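You operate a simulated robot arm through the tools that you are given. There is no shell and no other tool.

Carry out the task below with a simulated robot arm. There is one attempt and no reset: what you move stays moved.

## Task
Unpin the clamped block, wipe the oil off its top and repin it.
Fine: pins wait in the grey rack; white rag, back where it lay; blue pin in hole D, black pin in hole R; the block stays clamped; leave the silver pin and the other blocks. What is to be rubbed or washed off counts as gone when no trace of it is left.
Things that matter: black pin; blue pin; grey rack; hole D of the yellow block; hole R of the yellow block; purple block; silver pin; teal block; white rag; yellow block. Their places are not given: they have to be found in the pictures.

Only the result counts: the job must be done as asked and must still hold three seconds after the hand-in. Knocking over, shifting, dropping, spilling or breaking anything else fails it.

## Robot
A 7-joint arm with a two-finger gripper, fixed in place. Base frame: the origin is at the foot of the arm, x ahead of it, y to its left, z up; the work surface is at about z = 0. Units: m, rad, N and s.
With the tool pointing down near the work surface it reaches from about 0.22 to 0.56 m from the base axis. Its first joint turns from -2.897 to 2.897 rad. Payload 1.2 kg.
Tool frame: the origin (TCP) lies between the finger pads and is the grasp point; the fingertips stand 0.022 m ahead of it; z points along the fingers, y is the line along which they close. The gripper opens to 0.092 m. The gripper's body begins 0.065 m behind the TCP.
Orientation is that of the tool frame in the base frame, as a unit quaternion [x, y, z, w]. With the fingers straight down and closing along the base's y, the tool's x points along the base's -x, its y along +y and its z along -z.

## Interface
- The arm moves only by the tool apply_moves. Its argument "series" is a list that holds one entry, the list of rows, each a list of 7 numbers: the shift along the tool's x, y, z in m, then the turn, a rotation vector about the tool's x, y, z in degrees, then the finger opening in m, from 0 to 0.092. In form: [[[x, y, z, ax, ay, az, grip], ...]]. A call has 1 to 20 rows; each row shifts and turns the commanded pose from where the row before left it, along the tool's axes as they then stand. Each row takes 0.2 s and may step no farther than 0.05 m and 0.15 rad from the row before; otherwise, or with a gripper value out of range, the whole call is refused. Where a pose cannot be reached the arm comes as near as it can. A force on the tool above 40 N (or 10 N above the force at the start of the call, whichever is more), or a blocked arm, ends the call early, and 0.2 s more pass. Each finger halts on what it meets, pressing with about 26 N; the grip force reading is that of the motor and also rises with nothing between the fingers. The clock runs only during rows and for 0.2 s after the last one: add rows that do not move to give the fingers time. It gives the time, the measured TCP pose, the force on the tool (base axes), the opening and the grip force at its end, in the units of the frame above (readings bear some noise), with the torque about the TCP (base axes, N m) and any sound that the robot's microphone picked up, and new pictures: "pictures" is both (left out), scene, wrist or none.
- Cameras (640 x 400 px; columns grow to the right, rows downward): "scene" is fixed at [0.2191, -0.6496, 0.6793]; the picture's right is [0.87, -0.49, 0.00], its down [-0.33, -0.60, -0.73] and it looks along [0.35, 0.63, -0.69] (base axes); focal length 371 px, centre (320, 200). "wrist" rides on the gripper at [0.071, 0.019, -0.102] in the tool frame; the picture's right is [-0.26, 0.97, 0.00], its down [-0.75, -0.20, -0.62] and it looks along [-0.60, -0.16, 0.78] (tool axes); focal length 280 px, centre (320, 200).
- probe_pixels(camera, pixels): for up to 12 pixels [column, row] of the newest picture of that camera ("zoom" is the newest enlarged one), the place [x, y, z] in the base frame of the surface seen there, good to about 0.002 m. The clock stands still meanwhile.
- enlarge(camera, box): a new picture of the part [left, top, right, bottom] of that camera's present view, enlarged. The clock stands still meanwhile.
- close_job(): hands the job in; it is judged then, once.

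Open the gripper and draw the arm clear of the work before you hand the job in, unless the task says otherwise.

The tools are called by a JSON object that holds its "api" and its "payload". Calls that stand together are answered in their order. apply_moves: Moves the arm, as the interface text tells. Its arguments: {"type":"object","properties":{"series":{"type":"array"},"pictures":{"type":"string","enum":["both","scene","wrist","none"]}},"required":["series"]} The other tools are called the same way: probe_pixels (camera, pixels) gives the place of the surface under pixels of a picture; enlarge (camera, box) takes an enlarged picture of a part of a camera's view; close_job () hands the job in.

At the start:

```text
time_s: 0.0
tool_pos: [0.3051, -0.1719, 0.3313]
tcp_rot: [0.0, 1.0, 0.0, 0.0]
force: [1.0, 0.9, -0.1]
moment: [0.02, 0.0, 0.02]
finger_gap: 0.0919
gripper_force: 0.0
```

scene: 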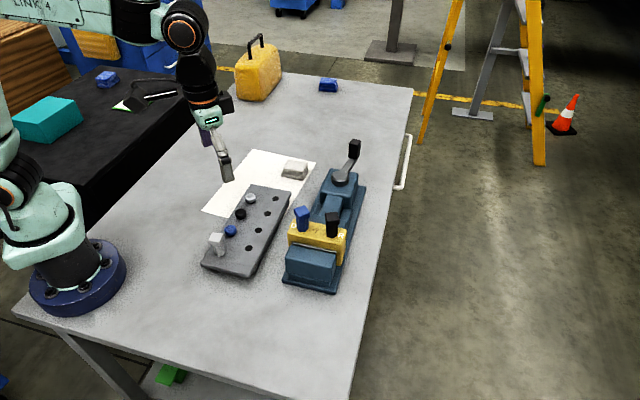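
wrist: 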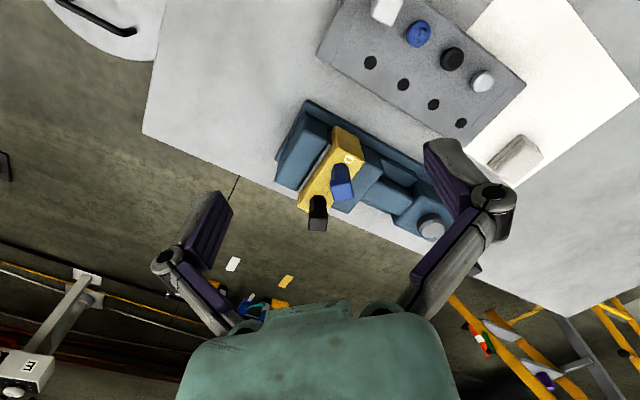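

The scene picture shows the yellow block in a blue vise near (315,240) with a blue pin and a black pin, and a grey rack near (250,230). I enlarge both views to see the details.

{"api": "enlarge", "payload": {"camera": "scene", "box": [190, 130, 390, 300]}}

{"api": "enlarge", "payload": {"camera": "wrist", "box": [260, 0, 560, 260]}}

```text
2.35 times, centred on (290, 215) of scene
```

zoom: 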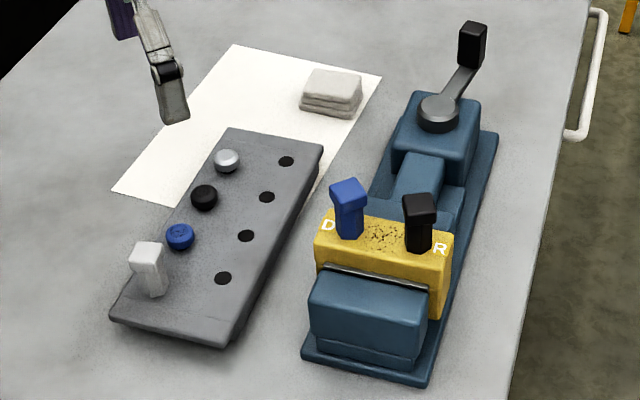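

```text
1.54 times, centred on (410, 130) of wrist
```

zoom: 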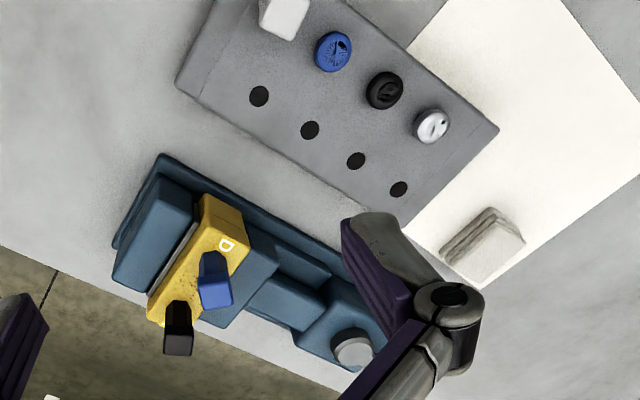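

I look closer at the rack and the yellow block, since there are both square heads and round heads in the rack.

{"api": "enlarge", "payload": {"camera": "scene", "box": [200, 180, 290, 280]}}

{"api": "enlarge", "payload": {"camera": "scene", "box": [280, 190, 370, 290]}}

{"api": "enlarge", "payload": {"camera": "wrist", "box": [350, 0, 510, 130]}}

{"api": "enlarge", "payload": {"camera": "wrist", "box": [270, 90, 430, 250]}}

```text
4.00 times, centred on (245, 230) of scene
```

zoom: 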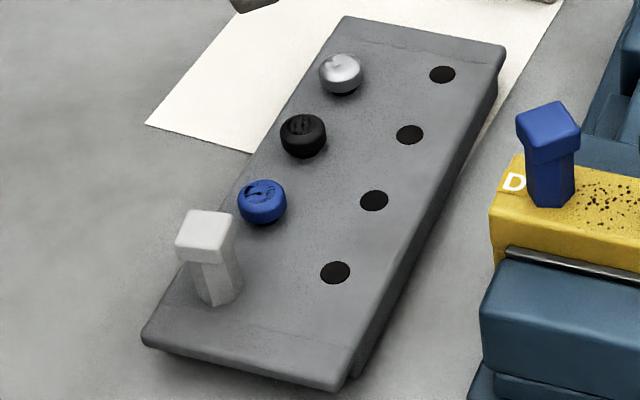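

```text
4.00 times, centred on (325, 240) of scene
```

zoom: 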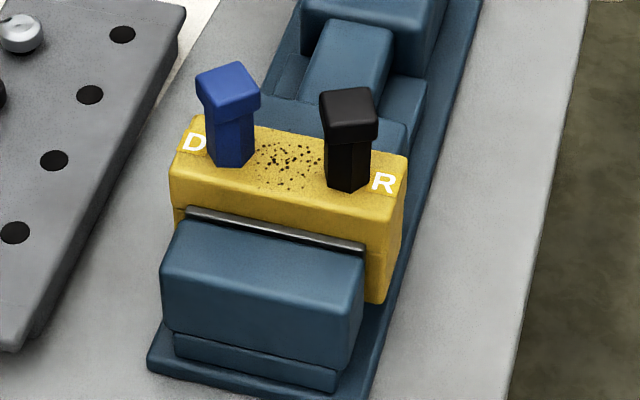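

```text
3.08 times, centred on (430, 65) of wrist
```

zoom: 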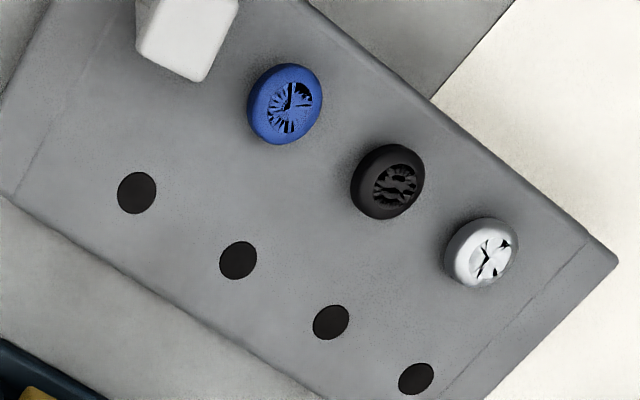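

```text
2.50 times, centred on (350, 170) of wrist
```

zoom: 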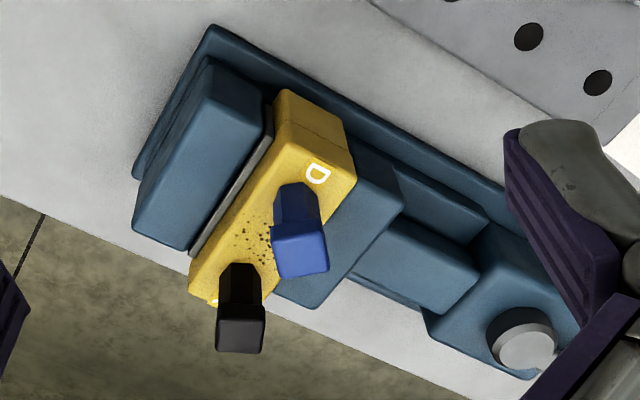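

The pins in the block are square-headed with shanks; the rack has a square silver pin and round-headed ones in one row and four empty holes in the other. I re-enlarge the block and probe its features.

{"api": "enlarge", "payload": {"camera": "scene", "box": [280, 190, 370, 290]}}

{"api": "probe_pixels", "payload": {"camera": "zoom", "pixels": [[228, 80], [205, 75], [258, 92], [232, 155], [345, 103], [325, 95], [372, 105], [347, 180], [195, 140], [385, 183], [285, 165], [262, 255]]}}

{"api": "probe_pixels", "payload": {"camera": "zoom", "pixels": [[198, 120], [406, 157], [174, 172], [400, 210], [15, 232], [54, 160], [90, 95], [122, 34], [230, 125], [348, 160], [370, 65], [500, 200]]}}

```text
4.00 times, centred on (325, 240) of scene
```

zoom: 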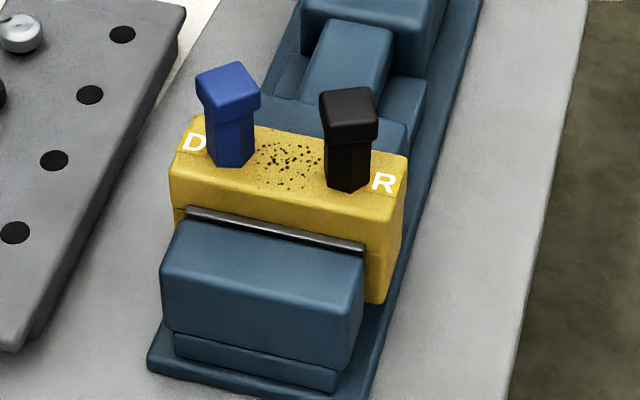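

```text
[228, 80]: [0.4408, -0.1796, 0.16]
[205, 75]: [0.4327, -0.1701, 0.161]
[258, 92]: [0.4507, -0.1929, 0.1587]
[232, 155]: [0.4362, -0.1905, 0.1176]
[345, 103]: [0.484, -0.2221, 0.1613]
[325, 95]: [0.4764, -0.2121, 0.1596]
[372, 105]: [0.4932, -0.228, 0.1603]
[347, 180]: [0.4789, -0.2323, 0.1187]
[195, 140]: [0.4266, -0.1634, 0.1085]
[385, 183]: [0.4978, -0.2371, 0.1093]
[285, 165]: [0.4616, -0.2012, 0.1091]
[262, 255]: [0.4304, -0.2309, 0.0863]
```

```text
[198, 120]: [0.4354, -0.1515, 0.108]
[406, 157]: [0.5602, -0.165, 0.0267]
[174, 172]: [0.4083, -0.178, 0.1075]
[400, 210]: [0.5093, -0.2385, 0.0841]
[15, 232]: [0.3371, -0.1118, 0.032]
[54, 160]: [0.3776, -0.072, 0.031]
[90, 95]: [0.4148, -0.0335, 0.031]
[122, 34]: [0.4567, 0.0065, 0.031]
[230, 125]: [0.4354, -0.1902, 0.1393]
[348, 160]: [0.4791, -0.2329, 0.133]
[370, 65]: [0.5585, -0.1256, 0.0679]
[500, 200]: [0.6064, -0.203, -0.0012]
```

Block top is at z≈0.108 and pin head tops at z≈0.160; the block's long axis runs about -46° from base x. I zoom further on each pin for head orientation and on the rack.

{"api": "enlarge", "payload": {"camera": "scene", "box": [284, 200, 348, 240]}}

{"api": "probe_pixels", "payload": {"camera": "zoom", "pixels": [[110, 62], [185, 40], [225, 95], [150, 118], [165, 78], [345, 90], [430, 88], [440, 145], [355, 142], [390, 115], [90, 190], [490, 265]]}}

{"api": "enlarge", "payload": {"camera": "scene", "box": [200, 180, 290, 280]}}

{"api": "probe_pixels", "payload": {"camera": "zoom", "pixels": [[208, 225], [217, 285], [262, 195], [304, 130], [340, 68], [335, 272], [374, 201], [410, 135], [442, 75], [150, 335], [335, 385], [500, 60]]}}

```text
10.00 times, centred on (316, 220) of scene
```

zoom: 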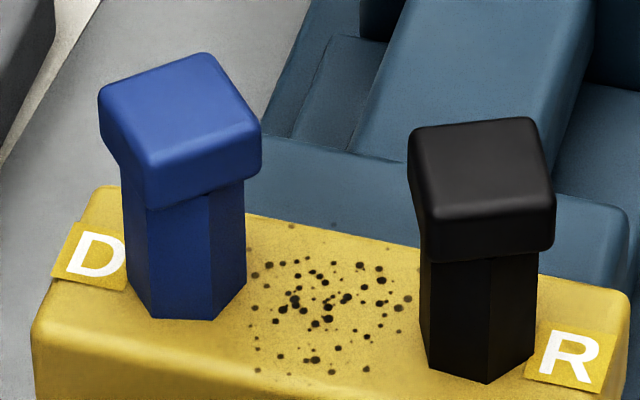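

```text
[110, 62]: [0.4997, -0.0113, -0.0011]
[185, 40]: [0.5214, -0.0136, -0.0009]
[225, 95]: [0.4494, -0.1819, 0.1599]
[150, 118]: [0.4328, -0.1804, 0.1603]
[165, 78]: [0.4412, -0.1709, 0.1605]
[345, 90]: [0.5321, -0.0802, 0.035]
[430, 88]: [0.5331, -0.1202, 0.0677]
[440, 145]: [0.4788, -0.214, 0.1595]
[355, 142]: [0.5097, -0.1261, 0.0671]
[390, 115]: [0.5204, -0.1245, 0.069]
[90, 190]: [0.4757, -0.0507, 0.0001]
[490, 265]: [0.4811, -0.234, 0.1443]
```

```text
4.00 times, centred on (245, 230) of scene
```

zoom: 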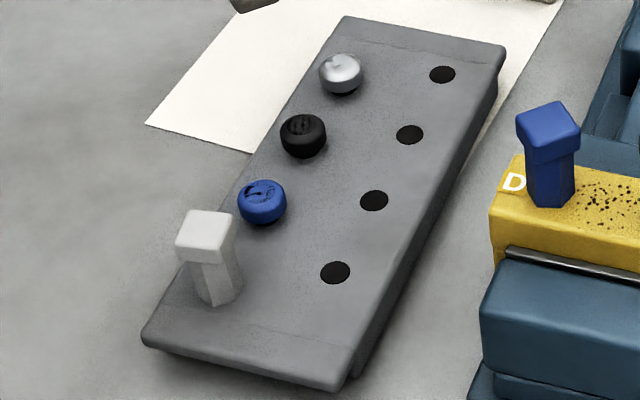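

```text
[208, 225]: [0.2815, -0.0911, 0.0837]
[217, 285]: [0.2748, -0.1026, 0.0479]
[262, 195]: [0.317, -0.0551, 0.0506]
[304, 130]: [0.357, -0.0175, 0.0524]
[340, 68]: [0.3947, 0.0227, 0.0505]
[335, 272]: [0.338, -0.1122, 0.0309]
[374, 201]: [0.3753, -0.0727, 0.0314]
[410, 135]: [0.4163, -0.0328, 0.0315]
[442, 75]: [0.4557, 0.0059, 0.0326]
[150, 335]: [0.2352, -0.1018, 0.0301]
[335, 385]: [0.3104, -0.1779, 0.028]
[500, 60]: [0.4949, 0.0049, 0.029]
```

Silver pin in the rack stands the same 0.052 m above the surface as the pins in the block, so pins seat on a collar. I now probe the rag, the vise handle and neighbours.

{"api": "enlarge", "payload": {"camera": "scene", "box": [264, 130, 374, 200]}}

{"api": "probe_pixels", "payload": {"camera": "scene", "pixels": [[295, 165], [284, 172], [299, 178], [307, 166], [292, 160], [294, 174], [354, 143], [353, 155], [342, 176], [262, 153], [316, 163], [203, 210]]}}

```text
5.71 times, centred on (319, 165) of scene
```

zoom: 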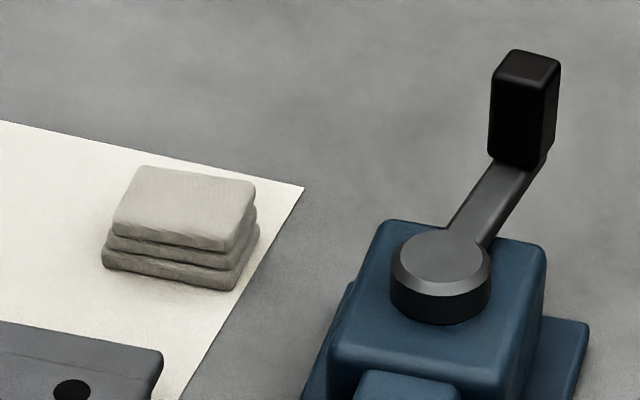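

```text
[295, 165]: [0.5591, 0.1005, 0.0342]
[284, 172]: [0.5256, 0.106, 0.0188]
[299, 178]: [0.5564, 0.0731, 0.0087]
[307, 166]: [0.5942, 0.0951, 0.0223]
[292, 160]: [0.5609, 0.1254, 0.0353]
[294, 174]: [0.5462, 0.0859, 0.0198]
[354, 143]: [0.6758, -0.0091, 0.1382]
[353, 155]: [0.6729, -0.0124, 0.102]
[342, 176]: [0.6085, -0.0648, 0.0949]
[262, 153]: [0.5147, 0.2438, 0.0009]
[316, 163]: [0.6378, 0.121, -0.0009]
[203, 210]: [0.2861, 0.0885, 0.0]
```

The rag's top is at z≈0.035 around (0.551, 0.092), and the handle is well away at (0.675,-0.01). The blue head is centred near (0.437,-0.185), roughly square to the base axes; I move above it and look.

{"api": "apply_moves", "payload": {"series": [[[-0.033, -0.0033, 0.0225, 0, 0, 0, 0.06], [-0.033, -0.0033, 0.0225, 0, 0, 0, 0.06], [-0.033, -0.0033, 0.0225, 0, 0, 0, 0.06], [-0.033, -0.0033, 0.0225, 0, 0, 0, 0.06], [0, 0, 0, 0, 0, 0, 0.06]]], "pictures": "both"}}

```text
time_s: 1.2
tool_pos: [0.4377, -0.1832, 0.241]
tcp_rot: [0.0, 1.0, 0.0, -0.001]
force: [0.3, -0.3, 0.7]
moment: [0.0, 0.01, 0.02]
finger_gap: 0.0599
gripper_force: 0.2
```

scene: 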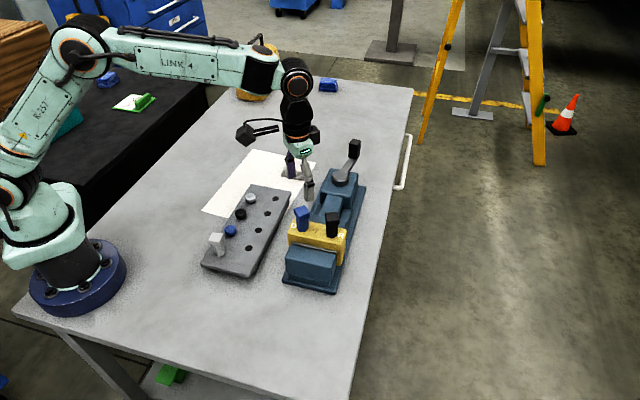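
wrist: 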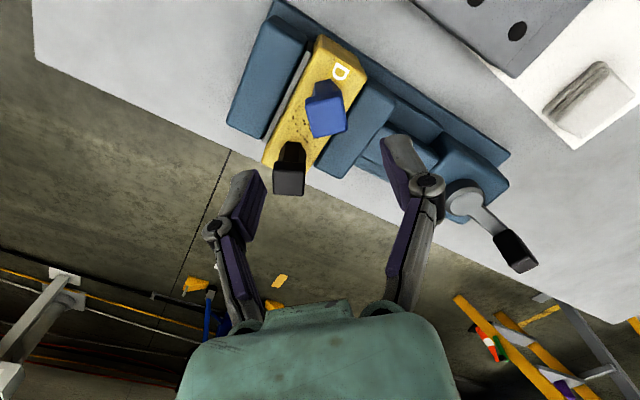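

The gripper hangs above the blue pin at wrist (326,110). I enlarge that part and probe the head's corners.

{"api": "enlarge", "payload": {"camera": "wrist", "box": [240, 30, 400, 200]}}

```text
2.35 times, centred on (320, 115) of wrist
```

zoom: 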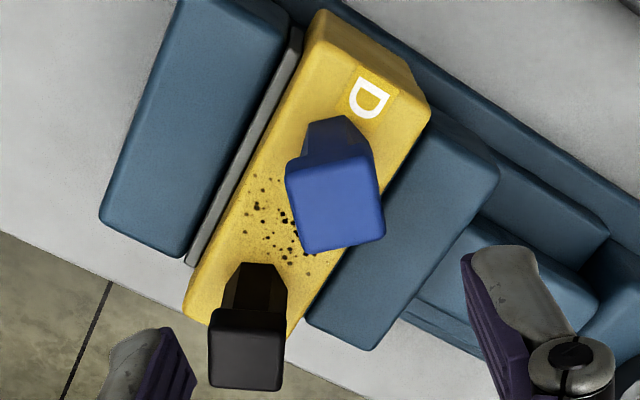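

I probe points on the blue head's top face and the black head's top face in this zoom.

{"api": "probe_pixels", "payload": {"camera": "zoom", "pixels": [[293, 172], [370, 160], [380, 230], [308, 245], [337, 205], [215, 318], [280, 320], [275, 382], [216, 380], [246, 350], [290, 190], [376, 190]]}}

{"api": "probe_pixels", "payload": {"camera": "zoom", "pixels": [[337, 135], [320, 12], [425, 95], [190, 305], [280, 335], [250, 220], [180, 180], [400, 200], [210, 240], [320, 260], [270, 175], [255, 275]]}}

```text
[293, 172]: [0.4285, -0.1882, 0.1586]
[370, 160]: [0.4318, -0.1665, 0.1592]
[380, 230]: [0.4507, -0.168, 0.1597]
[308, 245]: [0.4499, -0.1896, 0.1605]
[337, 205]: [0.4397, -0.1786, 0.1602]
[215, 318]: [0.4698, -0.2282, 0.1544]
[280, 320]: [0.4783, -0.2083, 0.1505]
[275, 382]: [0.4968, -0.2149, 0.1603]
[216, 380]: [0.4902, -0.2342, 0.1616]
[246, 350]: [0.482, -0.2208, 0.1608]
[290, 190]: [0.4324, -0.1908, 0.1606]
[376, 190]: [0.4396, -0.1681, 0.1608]
```

```text
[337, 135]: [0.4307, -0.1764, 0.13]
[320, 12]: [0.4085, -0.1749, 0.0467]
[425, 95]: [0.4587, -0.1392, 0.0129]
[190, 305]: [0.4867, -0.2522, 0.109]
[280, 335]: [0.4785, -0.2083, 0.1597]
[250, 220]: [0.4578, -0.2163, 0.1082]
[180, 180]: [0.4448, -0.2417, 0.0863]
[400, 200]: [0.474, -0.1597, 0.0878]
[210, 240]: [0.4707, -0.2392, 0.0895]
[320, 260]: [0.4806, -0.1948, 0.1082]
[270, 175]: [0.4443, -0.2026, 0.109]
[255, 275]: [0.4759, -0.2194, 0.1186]
```

Blue head centre is about (0.4397,-0.178), turned about 4.5°. I align and lower to straddle it with the fingers 0.06 apart, then check before closing.

{"api": "apply_moves", "payload": {"series": [[[-0.002, 0.005, 0.0, 0, 0, 4.5, 0.06], [0, 0, 0.03, 0, 0, 0, 0.06], [0, 0, 0.03, 0, 0, 0, 0.06], [0, 0, 0.028, 0, 0, 0, 0.06], [0, 0, 0, 0, 0, 0, 0.06]]], "pictures": "both"}}

```text
time_s: 2.4
tool_pos: [0.4388, -0.1798, 0.1523]
tcp_rot: [0.038, 0.999, 0.0, 0.0]
force: [0.7, -0.8, 0.0]
moment: [0.0, -0.01, 0.01]
finger_gap: 0.0599
gripper_force: 0.0
```

scene: 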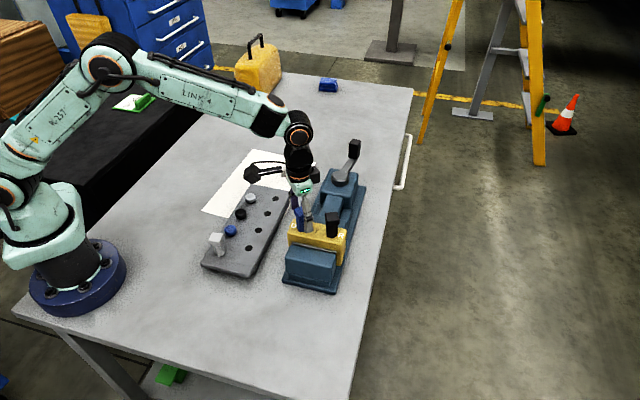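
wrist: 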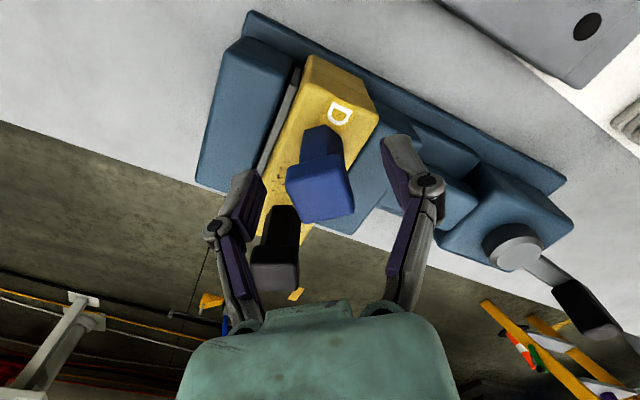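

The fingers straddle the blue head at wrist (320,190). I enlarge to check the centring.

{"api": "enlarge", "payload": {"camera": "wrist", "box": [200, 90, 450, 320]}}

{"api": "probe_pixels", "payload": {"camera": "wrist", "pixels": [[320, 192], [290, 185], [348, 182], [352, 208], [305, 217], [262, 180], [387, 170], [320, 140], [275, 270], [232, 190], [425, 185], [330, 165]]}}

```text
1.74 times, centred on (325, 205) of wrist
```

zoom: 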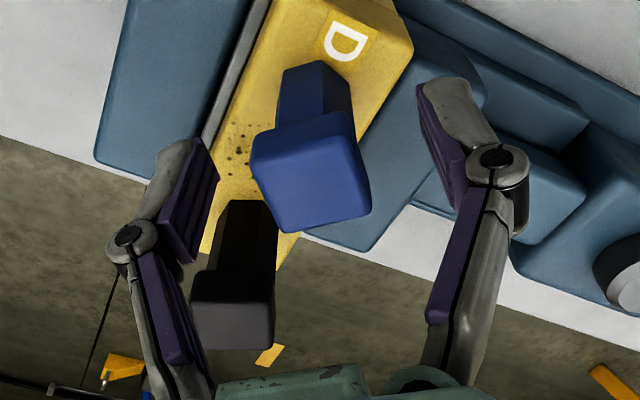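

```text
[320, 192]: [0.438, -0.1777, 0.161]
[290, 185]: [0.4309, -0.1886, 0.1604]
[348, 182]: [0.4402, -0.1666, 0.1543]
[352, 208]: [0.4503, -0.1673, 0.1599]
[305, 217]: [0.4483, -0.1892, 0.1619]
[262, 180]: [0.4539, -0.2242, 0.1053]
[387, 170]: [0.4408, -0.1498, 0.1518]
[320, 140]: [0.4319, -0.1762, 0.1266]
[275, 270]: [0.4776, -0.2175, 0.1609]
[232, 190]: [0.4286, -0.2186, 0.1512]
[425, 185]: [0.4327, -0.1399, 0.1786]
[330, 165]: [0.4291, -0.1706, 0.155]
```

The pads sit about 2 mm low in y relative to the head centre (-0.178). I shift 0.002 along tool y and close.

{"api": "apply_moves", "payload": {"series": [[[0, 0.002, 0, 0, 0, 0, 0.06], [0, 0, 0, 0, 0, 0, 0.03], [0, 0, 0, 0, 0, 0, 0.005], [0, 0, 0, 0, 0, 0, 0.005], [0, 0, 0, 0, 0, 0, 0.005]]], "pictures": "wrist"}}

```text
time_s: 3.6
tool_pos: [0.4394, -0.1783, 0.1529]
tcp_rot: [0.038, 0.999, 0.0, 0.0]
force: [-1.9, 0.7, 6.3]
moment: [0.02, 0.06, -0.02]
finger_gap: 0.0243
gripper_force: 26.1
```

wrist: 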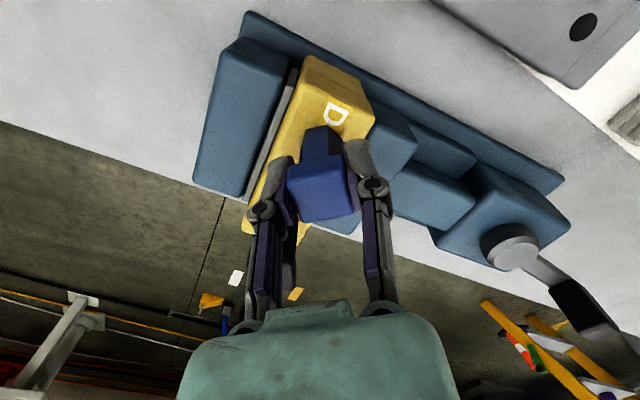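

The head is gripped (gap 0.0243). I pull straight up slowly and watch the force.

{"api": "apply_moves", "payload": {"series": [[[0, 0, -0.005, 0, 0, 0, 0.005], [0, 0, -0.005, 0, 0, 0, 0.005], [0, 0, -0.01, 0, 0, 0, 0.005], [0, 0, -0.01, 0, 0, 0, 0.005]]], "pictures": "both"}}

```text
time_s: 4.6
tool_pos: [0.439, -0.1781, 0.1847]
tcp_rot: [0.04, 0.999, 0.0, 0.0]
force: [-0.4, -0.4, -0.8]
moment: [0.03, 0.03, 0.0]
finger_gap: 0.0243
gripper_force: 25.5
```

scene: 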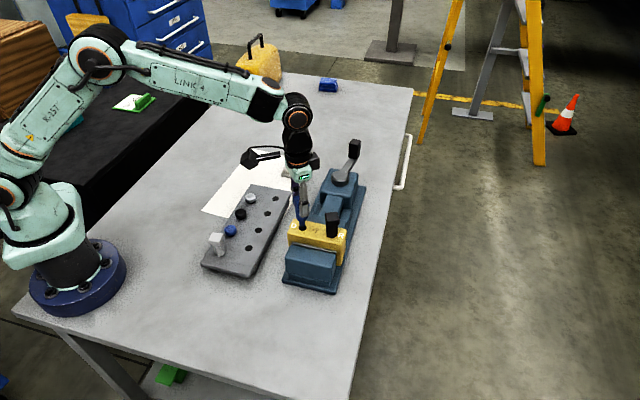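
wrist: 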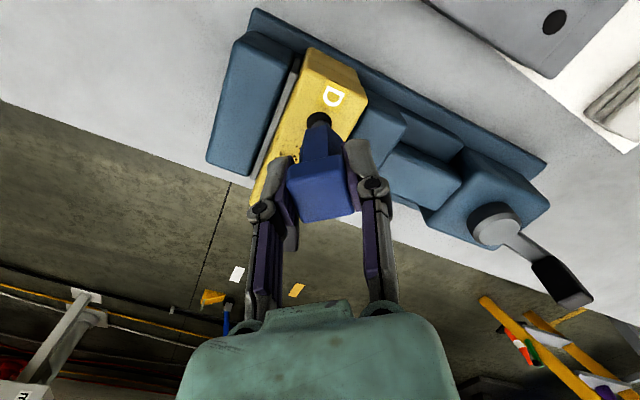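

The pin rises freely and the collar is off the block. I enlarge both views to see whether the peg is out of the hole.

{"api": "enlarge", "payload": {"camera": "scene", "box": [276, 180, 356, 250]}}

{"api": "enlarge", "payload": {"camera": "wrist", "box": [250, 40, 410, 230]}}

```text
5.71 times, centred on (316, 215) of scene
```

zoom: 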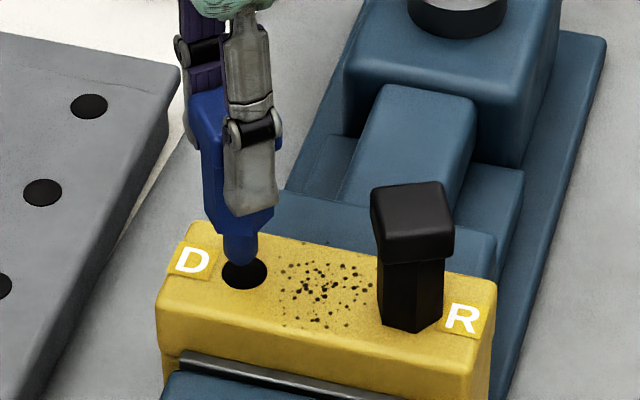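

```text
2.11 times, centred on (330, 135) of wrist
```

zoom: 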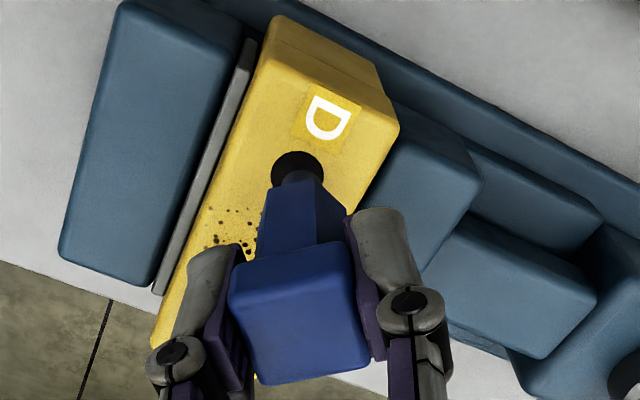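

The hole D is visible at zoom (244,272), with the rounded peg tip above or in it. I lift 0.05 more.

{"api": "apply_moves", "payload": {"series": [[[0, 0, -0.015, 0, 0, 0, 0.005], [0, 0, -0.02, 0, 0, 0, 0.005], [0, 0, -0.02, 0, 0, 0, 0.005], [0, 0, 0, 0, 0, 0, 0.005]]], "pictures": "both"}}

{"api": "enlarge", "payload": {"camera": "scene", "box": [276, 160, 356, 250]}}

{"api": "enlarge", "payload": {"camera": "wrist", "box": [230, 20, 410, 230]}}

```text
time_s: 5.6
tool_pos: [0.439, -0.1776, 0.2384]
tcp_rot: [0.038, 0.999, 0.001, 0.0]
force: [-0.5, -0.7, -0.8]
moment: [0.01, 0.01, 0.02]
finger_gap: 0.0241
gripper_force: 26.4
```

scene: 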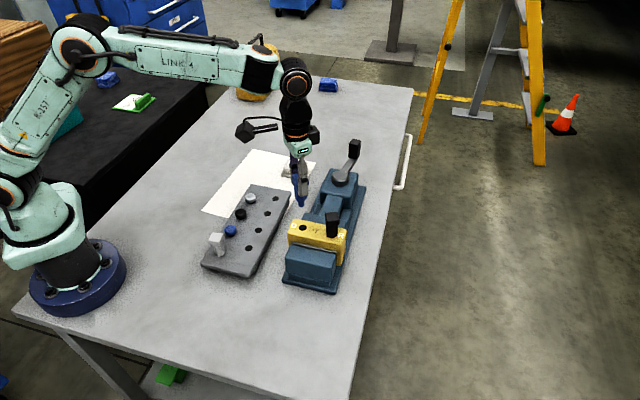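
wrist: 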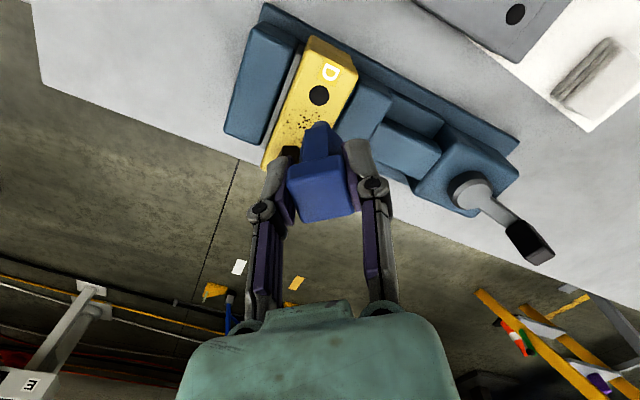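

```text
4.44 times, centred on (316, 205) of scene
```

zoom: 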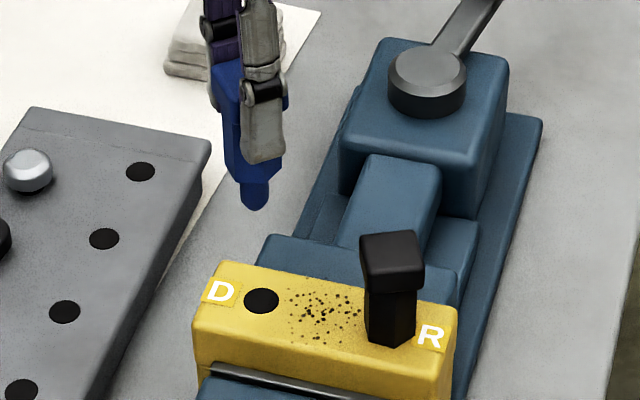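

```text
1.90 times, centred on (320, 125) of wrist
```

zoom: 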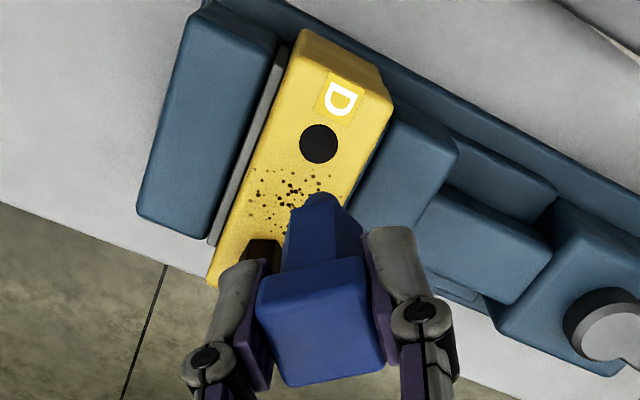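

The blue pin is fully out; the peg is short (~0.018 m, ~0.0115 m thick). I probe hole D (wrist zoom (319,144)) and check the rack holes from scene.

{"api": "probe_pixels", "payload": {"camera": "zoom", "pixels": [[319, 144], [300, 144], [338, 144], [319, 126], [319, 162], [340, 97], [300, 40], [385, 95], [215, 275], [345, 185], [245, 195], [300, 235]]}}

{"api": "enlarge", "payload": {"camera": "scene", "box": [200, 180, 290, 280]}}

{"api": "probe_pixels", "payload": {"camera": "zoom", "pixels": [[320, 272], [350, 272], [335, 261], [335, 283], [360, 201], [389, 201], [374, 190], [374, 211], [428, 75], [455, 75], [442, 66], [442, 84]]}}

```text
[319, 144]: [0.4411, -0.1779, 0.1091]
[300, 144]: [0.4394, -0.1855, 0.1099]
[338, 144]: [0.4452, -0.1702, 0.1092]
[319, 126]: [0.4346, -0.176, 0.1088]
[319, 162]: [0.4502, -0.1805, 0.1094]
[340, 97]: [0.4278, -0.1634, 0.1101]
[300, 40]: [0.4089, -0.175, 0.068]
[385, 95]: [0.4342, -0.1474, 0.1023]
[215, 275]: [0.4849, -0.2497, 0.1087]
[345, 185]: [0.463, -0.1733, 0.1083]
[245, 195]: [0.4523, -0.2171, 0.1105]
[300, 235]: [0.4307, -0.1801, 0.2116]
```

```text
4.00 times, centred on (245, 230) of scene
```

zoom: 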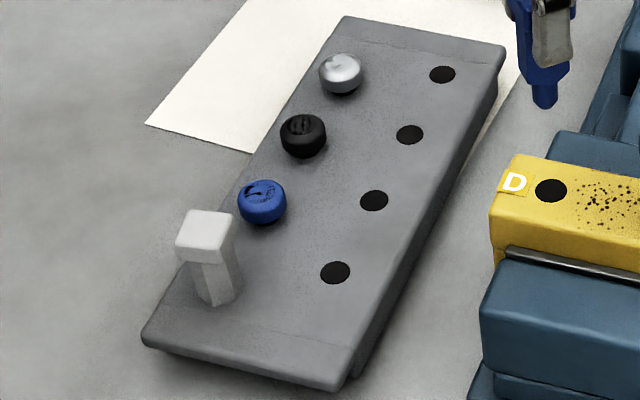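

```text
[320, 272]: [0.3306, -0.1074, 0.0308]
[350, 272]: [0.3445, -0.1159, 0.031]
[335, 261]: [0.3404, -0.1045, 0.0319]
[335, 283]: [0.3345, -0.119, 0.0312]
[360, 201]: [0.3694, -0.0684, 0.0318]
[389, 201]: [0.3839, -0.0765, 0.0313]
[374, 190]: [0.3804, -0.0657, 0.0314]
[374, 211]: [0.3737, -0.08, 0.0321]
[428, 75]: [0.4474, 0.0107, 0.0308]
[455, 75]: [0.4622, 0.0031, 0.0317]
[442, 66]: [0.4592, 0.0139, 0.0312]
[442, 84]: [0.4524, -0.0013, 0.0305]
```

Rack hole 2 is centred near (0.3767,-0.0725). I carry the blue pin there, staying high (tip well above everything), then look.

{"api": "apply_moves", "payload": {"series": [[[0.0176, 0.02505, 0.0, 0, 0, 0, 0.005], [0.0176, 0.02505, 0.015, 0, 0, 0, 0.005], [0.0176, 0.02505, 0.02, 0, 0, 0, 0.005], [0.0177, 0.02505, 0.025, 0, 0, 0, 0.005], [0, 0, 0.03, 0, 0, 0, 0.005], [0, 0, 0, 0, 0, 0, 0.005]]], "pictures": "both"}}

{"api": "enlarge", "payload": {"camera": "wrist", "box": [220, 20, 420, 230]}}

{"api": "enlarge", "payload": {"camera": "scene", "box": [220, 160, 300, 260]}}

```text
time_s: 7.0
tool_pos: [0.3766, -0.07, 0.1484]
tcp_rot: [0.039, 0.999, 0.0, 0.0]
force: [-0.6, -0.2, -1.6]
moment: [0.01, 0.03, -0.02]
finger_gap: 0.0243
gripper_force: 25.8
```

scene: 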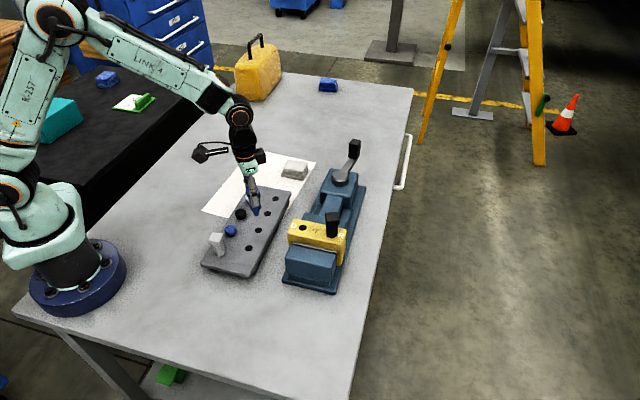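
wrist: 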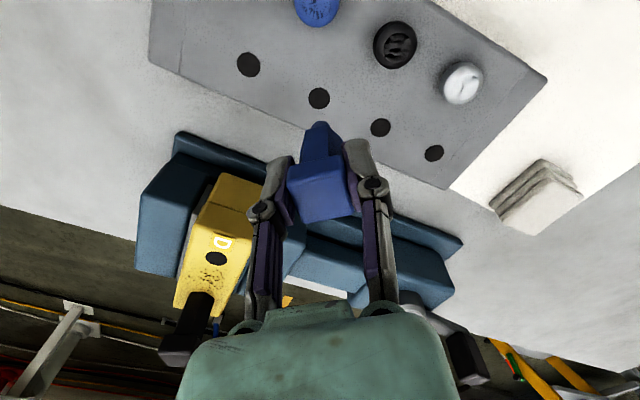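

```text
1.90 times, centred on (320, 125) of wrist
```

zoom: 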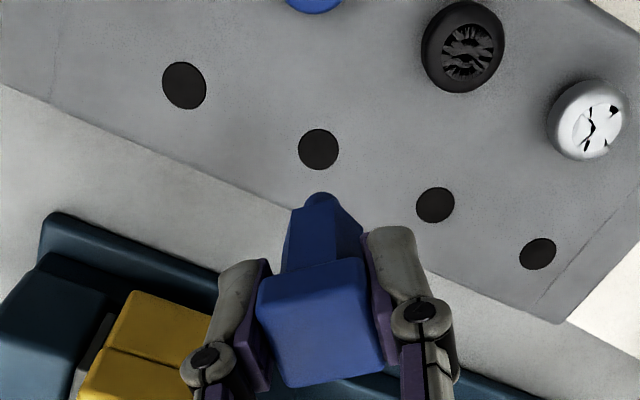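

```text
4.00 times, centred on (260, 210) of scene
```

zoom: 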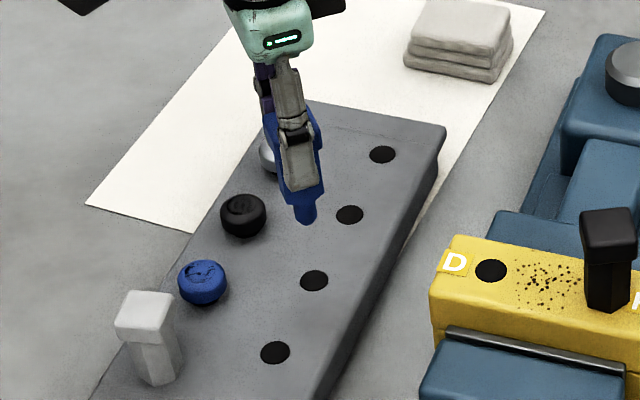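

I probe rack hole 2 (wrist (319,98)) and its neighbours to refine the position.

{"api": "probe_pixels", "payload": {"camera": "wrist", "pixels": [[319, 98], [308, 98], [330, 98], [319, 87], [319, 108], [248, 64], [381, 127], [434, 153], [321, 122], [320, 190]]}}

```text
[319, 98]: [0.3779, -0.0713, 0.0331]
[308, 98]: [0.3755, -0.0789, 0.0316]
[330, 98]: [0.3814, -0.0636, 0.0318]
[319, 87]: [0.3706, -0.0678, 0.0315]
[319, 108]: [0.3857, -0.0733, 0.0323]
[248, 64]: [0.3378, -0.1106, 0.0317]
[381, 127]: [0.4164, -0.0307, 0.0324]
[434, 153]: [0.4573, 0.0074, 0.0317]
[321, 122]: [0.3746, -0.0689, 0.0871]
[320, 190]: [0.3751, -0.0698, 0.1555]
```

Hole 2 averages to about (0.3770,-0.072). I take one idle row to get a settled pose reading.

{"api": "apply_moves", "payload": {"series": [[[0, 0, 0, 0, 0, 0, 0.005], [0, 0, 0, 0, 0, 0, 0.005]]], "pictures": "none"}}

```text
time_s: 7.6
tool_pos: [0.3765, -0.0711, 0.1485]
tcp_rot: [0.039, 0.999, 0.0, 0.0]
force: [0.0, 0.2, -0.9]
moment: [0.0, 0.0, -0.01]
finger_gap: 0.0241
gripper_force: 25.9
```

I correct by about 1 mm and lower the pin toward the hole, slower near contact.

{"api": "apply_moves", "payload": {"series": [[[-0.0006, -0.001, 0.02, 0, 0, 0, 0.005], [0, 0, 0.02, 0, 0, 0, 0.005], [0, 0, 0.008, 0, 0, 0, 0.005], [0, 0, 0.004, 0, 0, 0, 0.005], [0, 0, 0.004, 0, 0, 0, 0.005], [0, 0, 0.004, 0, 0, 0, 0.005]]], "pictures": "both"}}

{"api": "enlarge", "payload": {"camera": "scene", "box": [220, 180, 300, 270]}}

{"api": "enlarge", "payload": {"camera": "wrist", "box": [220, 20, 420, 230]}}

```text
time_s: 9.0
tool_pos: [0.377, -0.0736, 0.0879]
tcp_rot: [0.037, 0.999, 0.0, 0.0]
force: [-2.0, 2.8, -0.3]
moment: [0.12, 0.17, -0.02]
finger_gap: 0.0242
gripper_force: 25.9
```

scene: 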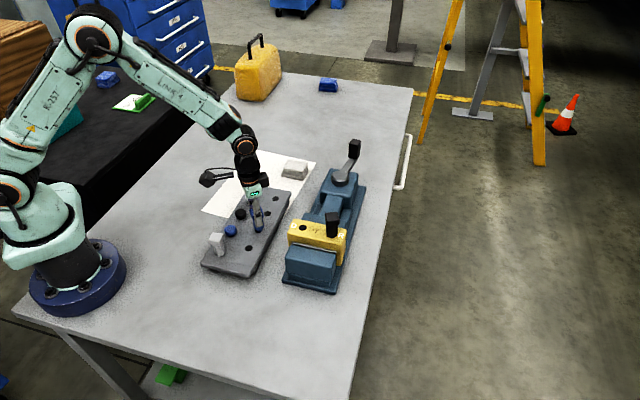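
wrist: 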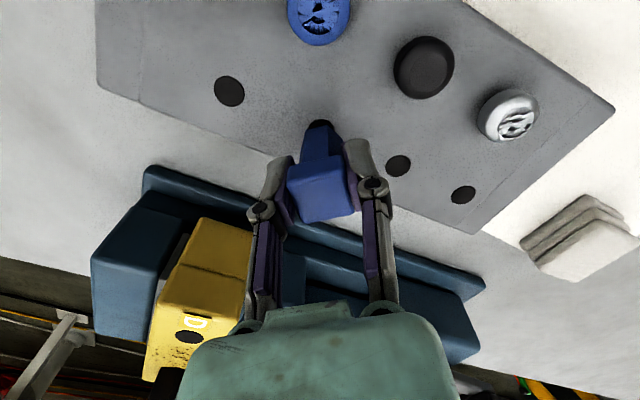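

```text
4.44 times, centred on (260, 225) of scene
```

zoom: 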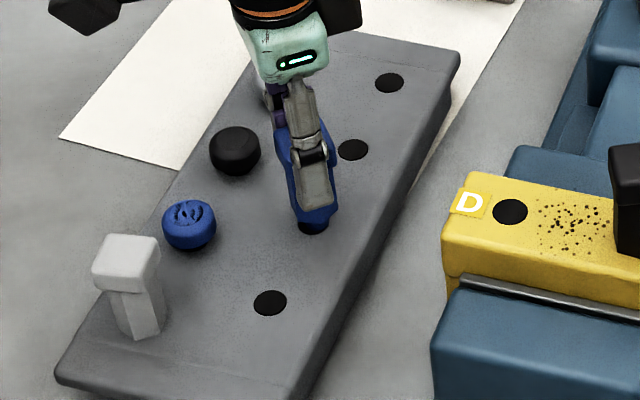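

```text
1.90 times, centred on (320, 125) of wrist
```

zoom: 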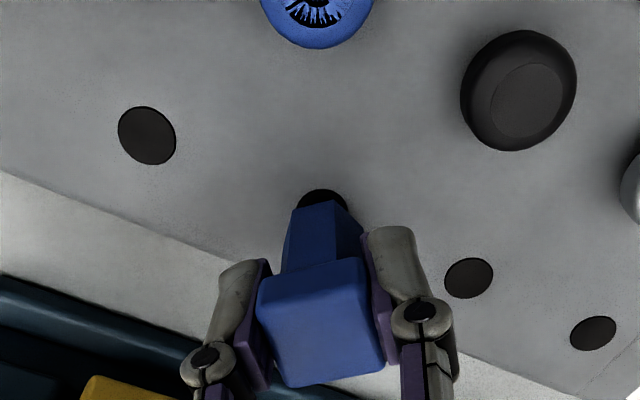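

The peg has entered the hole with a light side force (-2.0, +2.8 N), so I shift about 1 mm in that direction while lowering further.

{"api": "apply_moves", "payload": {"series": [[[0.0008, 0.0014, 0, 0, 0, 0, 0.005], [0, 0, 0.004, 0, 0, 0, 0.005], [0, 0, 0.003, 0, 0, 0, 0.005], [0, 0, 0.003, 0, 0, 0, 0.005]]], "pictures": "none"}}

```text
time_s: 10.0
tool_pos: [0.3758, -0.0713, 0.0778]
tcp_rot: [0.039, 0.999, 0.0, 0.0]
force: [-0.2, -0.3, -0.8]
moment: [-0.02, 0.0, -0.02]
finger_gap: 0.0241
gripper_force: 25.8
```

Side force has vanished at z=0.0778. I lower the last 2–3 mm to seat the collar.

{"api": "apply_moves", "payload": {"series": [[[0, 0, 0.0015, 0, 0, 0, 0.005], [0, 0, 0.0015, 0, 0, 0, 0.005], [0, 0, 0, 0, 0, 0, 0.005]]], "pictures": "none"}}

```text
time_s: 10.8
tool_pos: [0.3767, -0.071, 0.0751]
tcp_rot: [0.039, 0.999, 0.001, 0.001]
force: [-5.8, 2.8, 22.2]
moment: [0.02, 0.08, -0.03]
finger_gap: 0.0246
gripper_force: 25.9
```

The collar is seated (22 N up). I ease up 1 mm and open the fingers.

{"api": "apply_moves", "payload": {"series": [[[0, 0, -0.001, 0, 0, 0, 0.005], [0, 0, 0, 0, 0, 0, 0.035], [0, 0, 0, 0, 0, 0, 0.05], [0, 0, 0, 0, 0, 0, 0.05]]], "pictures": "both"}}

{"api": "enlarge", "payload": {"camera": "wrist", "box": [200, 60, 440, 280]}}

{"api": "enlarge", "payload": {"camera": "scene", "box": [220, 180, 300, 270]}}

```text
time_s: 11.8
tool_pos: [0.3755, -0.0715, 0.077]
tcp_rot: [0.039, 0.999, -0.001, 0.0]
force: [0.0, -0.2, -0.1]
moment: [-0.01, 0.03, -0.03]
finger_gap: 0.05
gripper_force: 0.0
```

scene: 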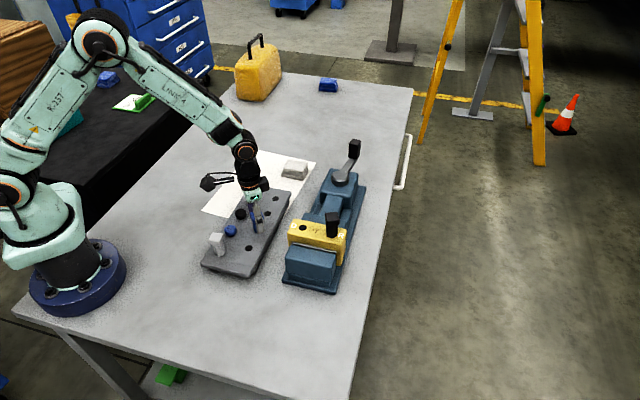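
wrist: 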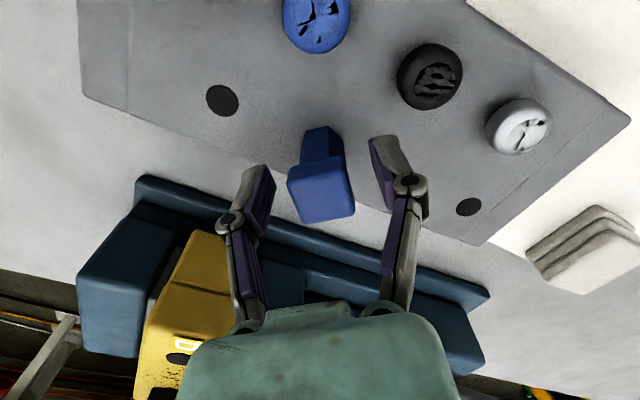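

```text
1.82 times, centred on (320, 170) of wrist
```

zoom: 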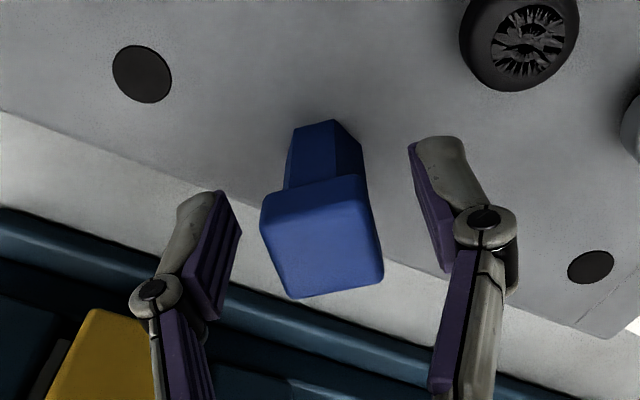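

```text
4.44 times, centred on (260, 225) of scene
```

zoom: 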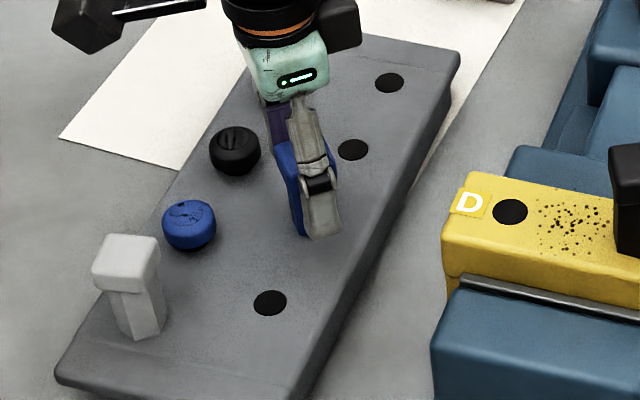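

The blue pin stands seated in rack hole 2 and is free of the fingers. I lift clear and move above the black pin near (0.482,-0.221), turning toward its 17.5° heading.

{"api": "apply_moves", "payload": {"series": [[[0, 0, -0.03, 0, 0, 0, 0.05], [0, 0, -0.05, 0, 0, 0, 0.05], [0, 0, -0.05, 0, 0, 0, 0.05], [0, 0, -0.03, 0, 0, 0, 0.05], [-0.02352, -0.02818, 0, 0, 0, 0, 0.06], [-0.02352, -0.02818, 0, 0, 0, 0, 0.06], [-0.02352, -0.02818, 0, 0, 0, 0, 0.06], [-0.02352, -0.02818, 0, 0, 0, 0, 0.06], [-0.02352, -0.02818, 0, 0, 0, 0, 0.06], [0, 0, 0, 0, 0, 6.5, 0.06], [0, 0, 0, 0, 0, 6.5, 0.06], [0, 0, 0, 0, 0, 0, 0.06]]], "pictures": "both"}}

{"api": "enlarge", "payload": {"camera": "wrist", "box": [220, 30, 440, 240]}}

{"api": "enlarge", "payload": {"camera": "scene", "box": [200, 180, 290, 280]}}

```text
time_s: 14.4
tool_pos: [0.4827, -0.221, 0.2361]
tcp_rot: [0.152, 0.988, 0.0, 0.0]
force: [0.2, -0.5, 0.0]
moment: [0.0, -0.01, 0.0]
finger_gap: 0.0597
gripper_force: 0.0
```

scene: 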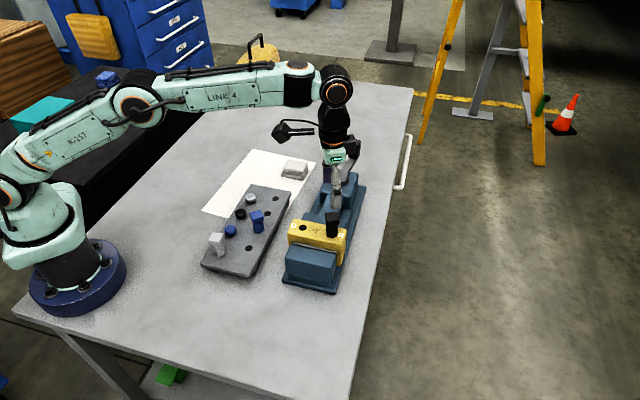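
wrist: 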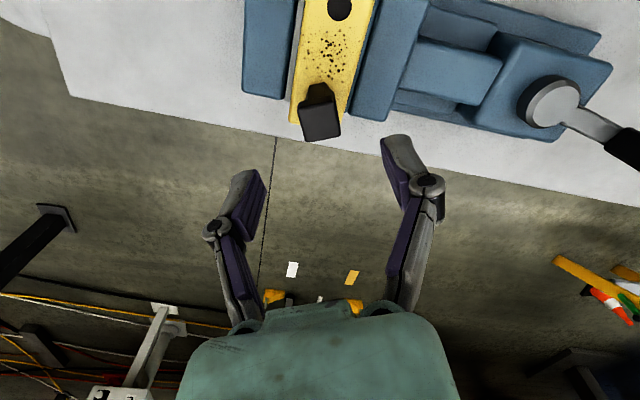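

```text
1.90 times, centred on (330, 135) of wrist
```

zoom: 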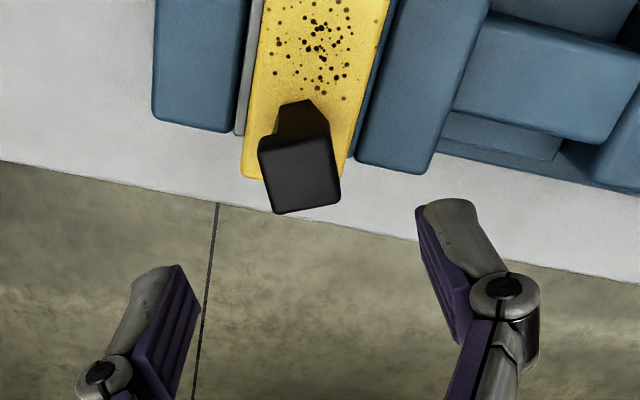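

```text
4.00 times, centred on (245, 230) of scene
```

zoom: 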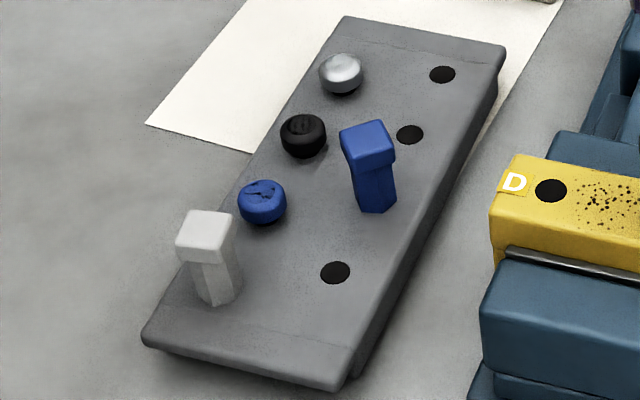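

Blue pin stands upright in the rack. Now I probe the black head corners in the wrist view (head top around (322,120)).

{"api": "probe_pixels", "payload": {"camera": "wrist", "pixels": [[320, 122], [301, 112], [334, 109], [339, 133], [308, 139], [300, 122], [337, 120], [322, 137], [318, 110], [320, 95]]}}

{"api": "enlarge", "payload": {"camera": "wrist", "box": [280, 80, 360, 160]}}

```text
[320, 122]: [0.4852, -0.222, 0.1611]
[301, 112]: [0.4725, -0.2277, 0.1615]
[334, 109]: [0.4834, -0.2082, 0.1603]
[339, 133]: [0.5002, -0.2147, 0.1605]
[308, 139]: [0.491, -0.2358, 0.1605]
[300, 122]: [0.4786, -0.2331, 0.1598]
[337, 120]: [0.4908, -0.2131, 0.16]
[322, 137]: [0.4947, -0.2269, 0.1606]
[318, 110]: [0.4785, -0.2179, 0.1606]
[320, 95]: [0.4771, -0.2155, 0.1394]
```

```text
5.00 times, centred on (320, 120) of wrist
```

zoom: 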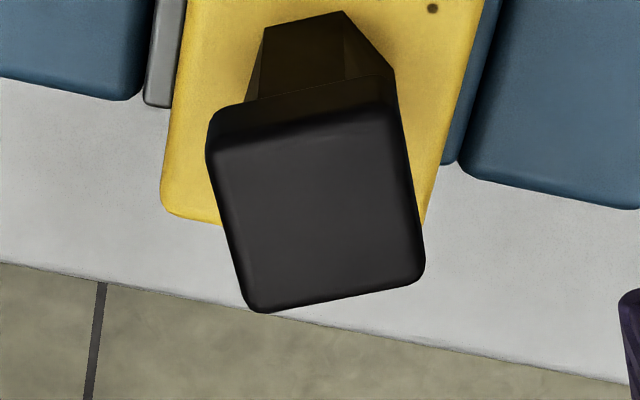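

I probe the refined top-face corners in this enlarged picture.

{"api": "probe_pixels", "payload": {"camera": "zoom", "pixels": [[220, 155], [390, 122], [418, 272], [258, 303], [305, 138], [237, 230], [405, 195], [340, 285], [320, 212], [300, 60], [360, 60], [430, 8]]}}

```text
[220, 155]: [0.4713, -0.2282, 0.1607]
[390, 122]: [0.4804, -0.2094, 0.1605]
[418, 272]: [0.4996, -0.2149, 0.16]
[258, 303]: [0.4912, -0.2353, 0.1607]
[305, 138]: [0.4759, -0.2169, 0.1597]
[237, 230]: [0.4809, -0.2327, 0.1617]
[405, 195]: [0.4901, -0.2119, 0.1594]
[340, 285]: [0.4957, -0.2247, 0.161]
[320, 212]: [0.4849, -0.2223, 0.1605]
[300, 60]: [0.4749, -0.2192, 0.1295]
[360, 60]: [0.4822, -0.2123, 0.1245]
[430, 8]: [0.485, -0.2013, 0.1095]
```

Black head centre is near (0.4845,-0.222), turned ~20.5°. I align, lower to z≈0.153 with the fingers open, and check.

{"api": "apply_moves", "payload": {"series": [[[-0.0022, -0.0004, 0.0, 0, 0, 3, 0.06], [0, 0, 0.03, 0, 0, 0, 0.06], [0, 0, 0.03, 0, 0, 0, 0.06], [0, 0, 0.023, 0, 0, 0, 0.06], [0, 0, 0, 0, 0, 0, 0.06]]], "pictures": "wrist"}}

{"api": "enlarge", "payload": {"camera": "wrist", "box": [200, 90, 450, 320]}}

{"api": "probe_pixels", "payload": {"camera": "wrist", "pixels": [[320, 192], [290, 185], [348, 182], [352, 208], [305, 217], [387, 170], [262, 190]]}}

```text
time_s: 15.6
tool_pos: [0.4843, -0.223, 0.1529]
tcp_rot: [0.178, 0.984, 0.0, 0.0]
force: [-0.6, 0.5, 0.2]
moment: [0.05, 0.02, 0.01]
finger_gap: 0.0597
gripper_force: 0.0
```

wrist: 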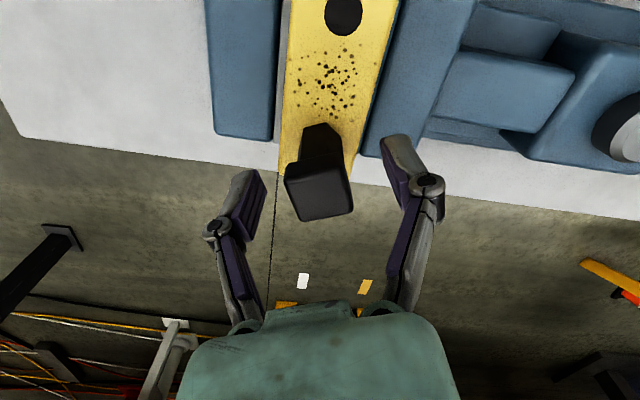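

```text
1.74 times, centred on (325, 205) of wrist
```

zoom: 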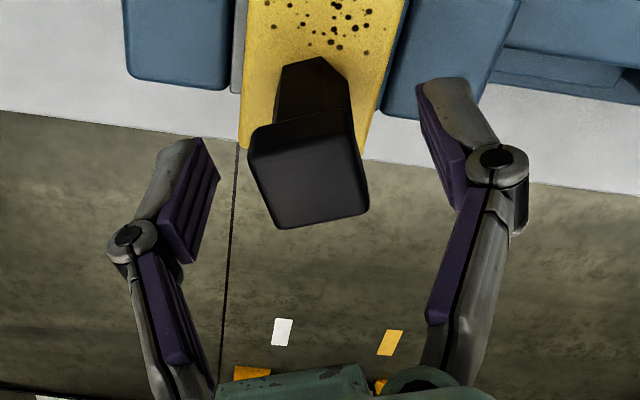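

```text
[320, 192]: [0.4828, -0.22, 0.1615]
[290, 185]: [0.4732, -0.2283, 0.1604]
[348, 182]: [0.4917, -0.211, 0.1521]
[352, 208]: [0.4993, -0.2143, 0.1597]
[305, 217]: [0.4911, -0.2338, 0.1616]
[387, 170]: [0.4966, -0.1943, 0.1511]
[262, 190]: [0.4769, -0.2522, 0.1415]
```

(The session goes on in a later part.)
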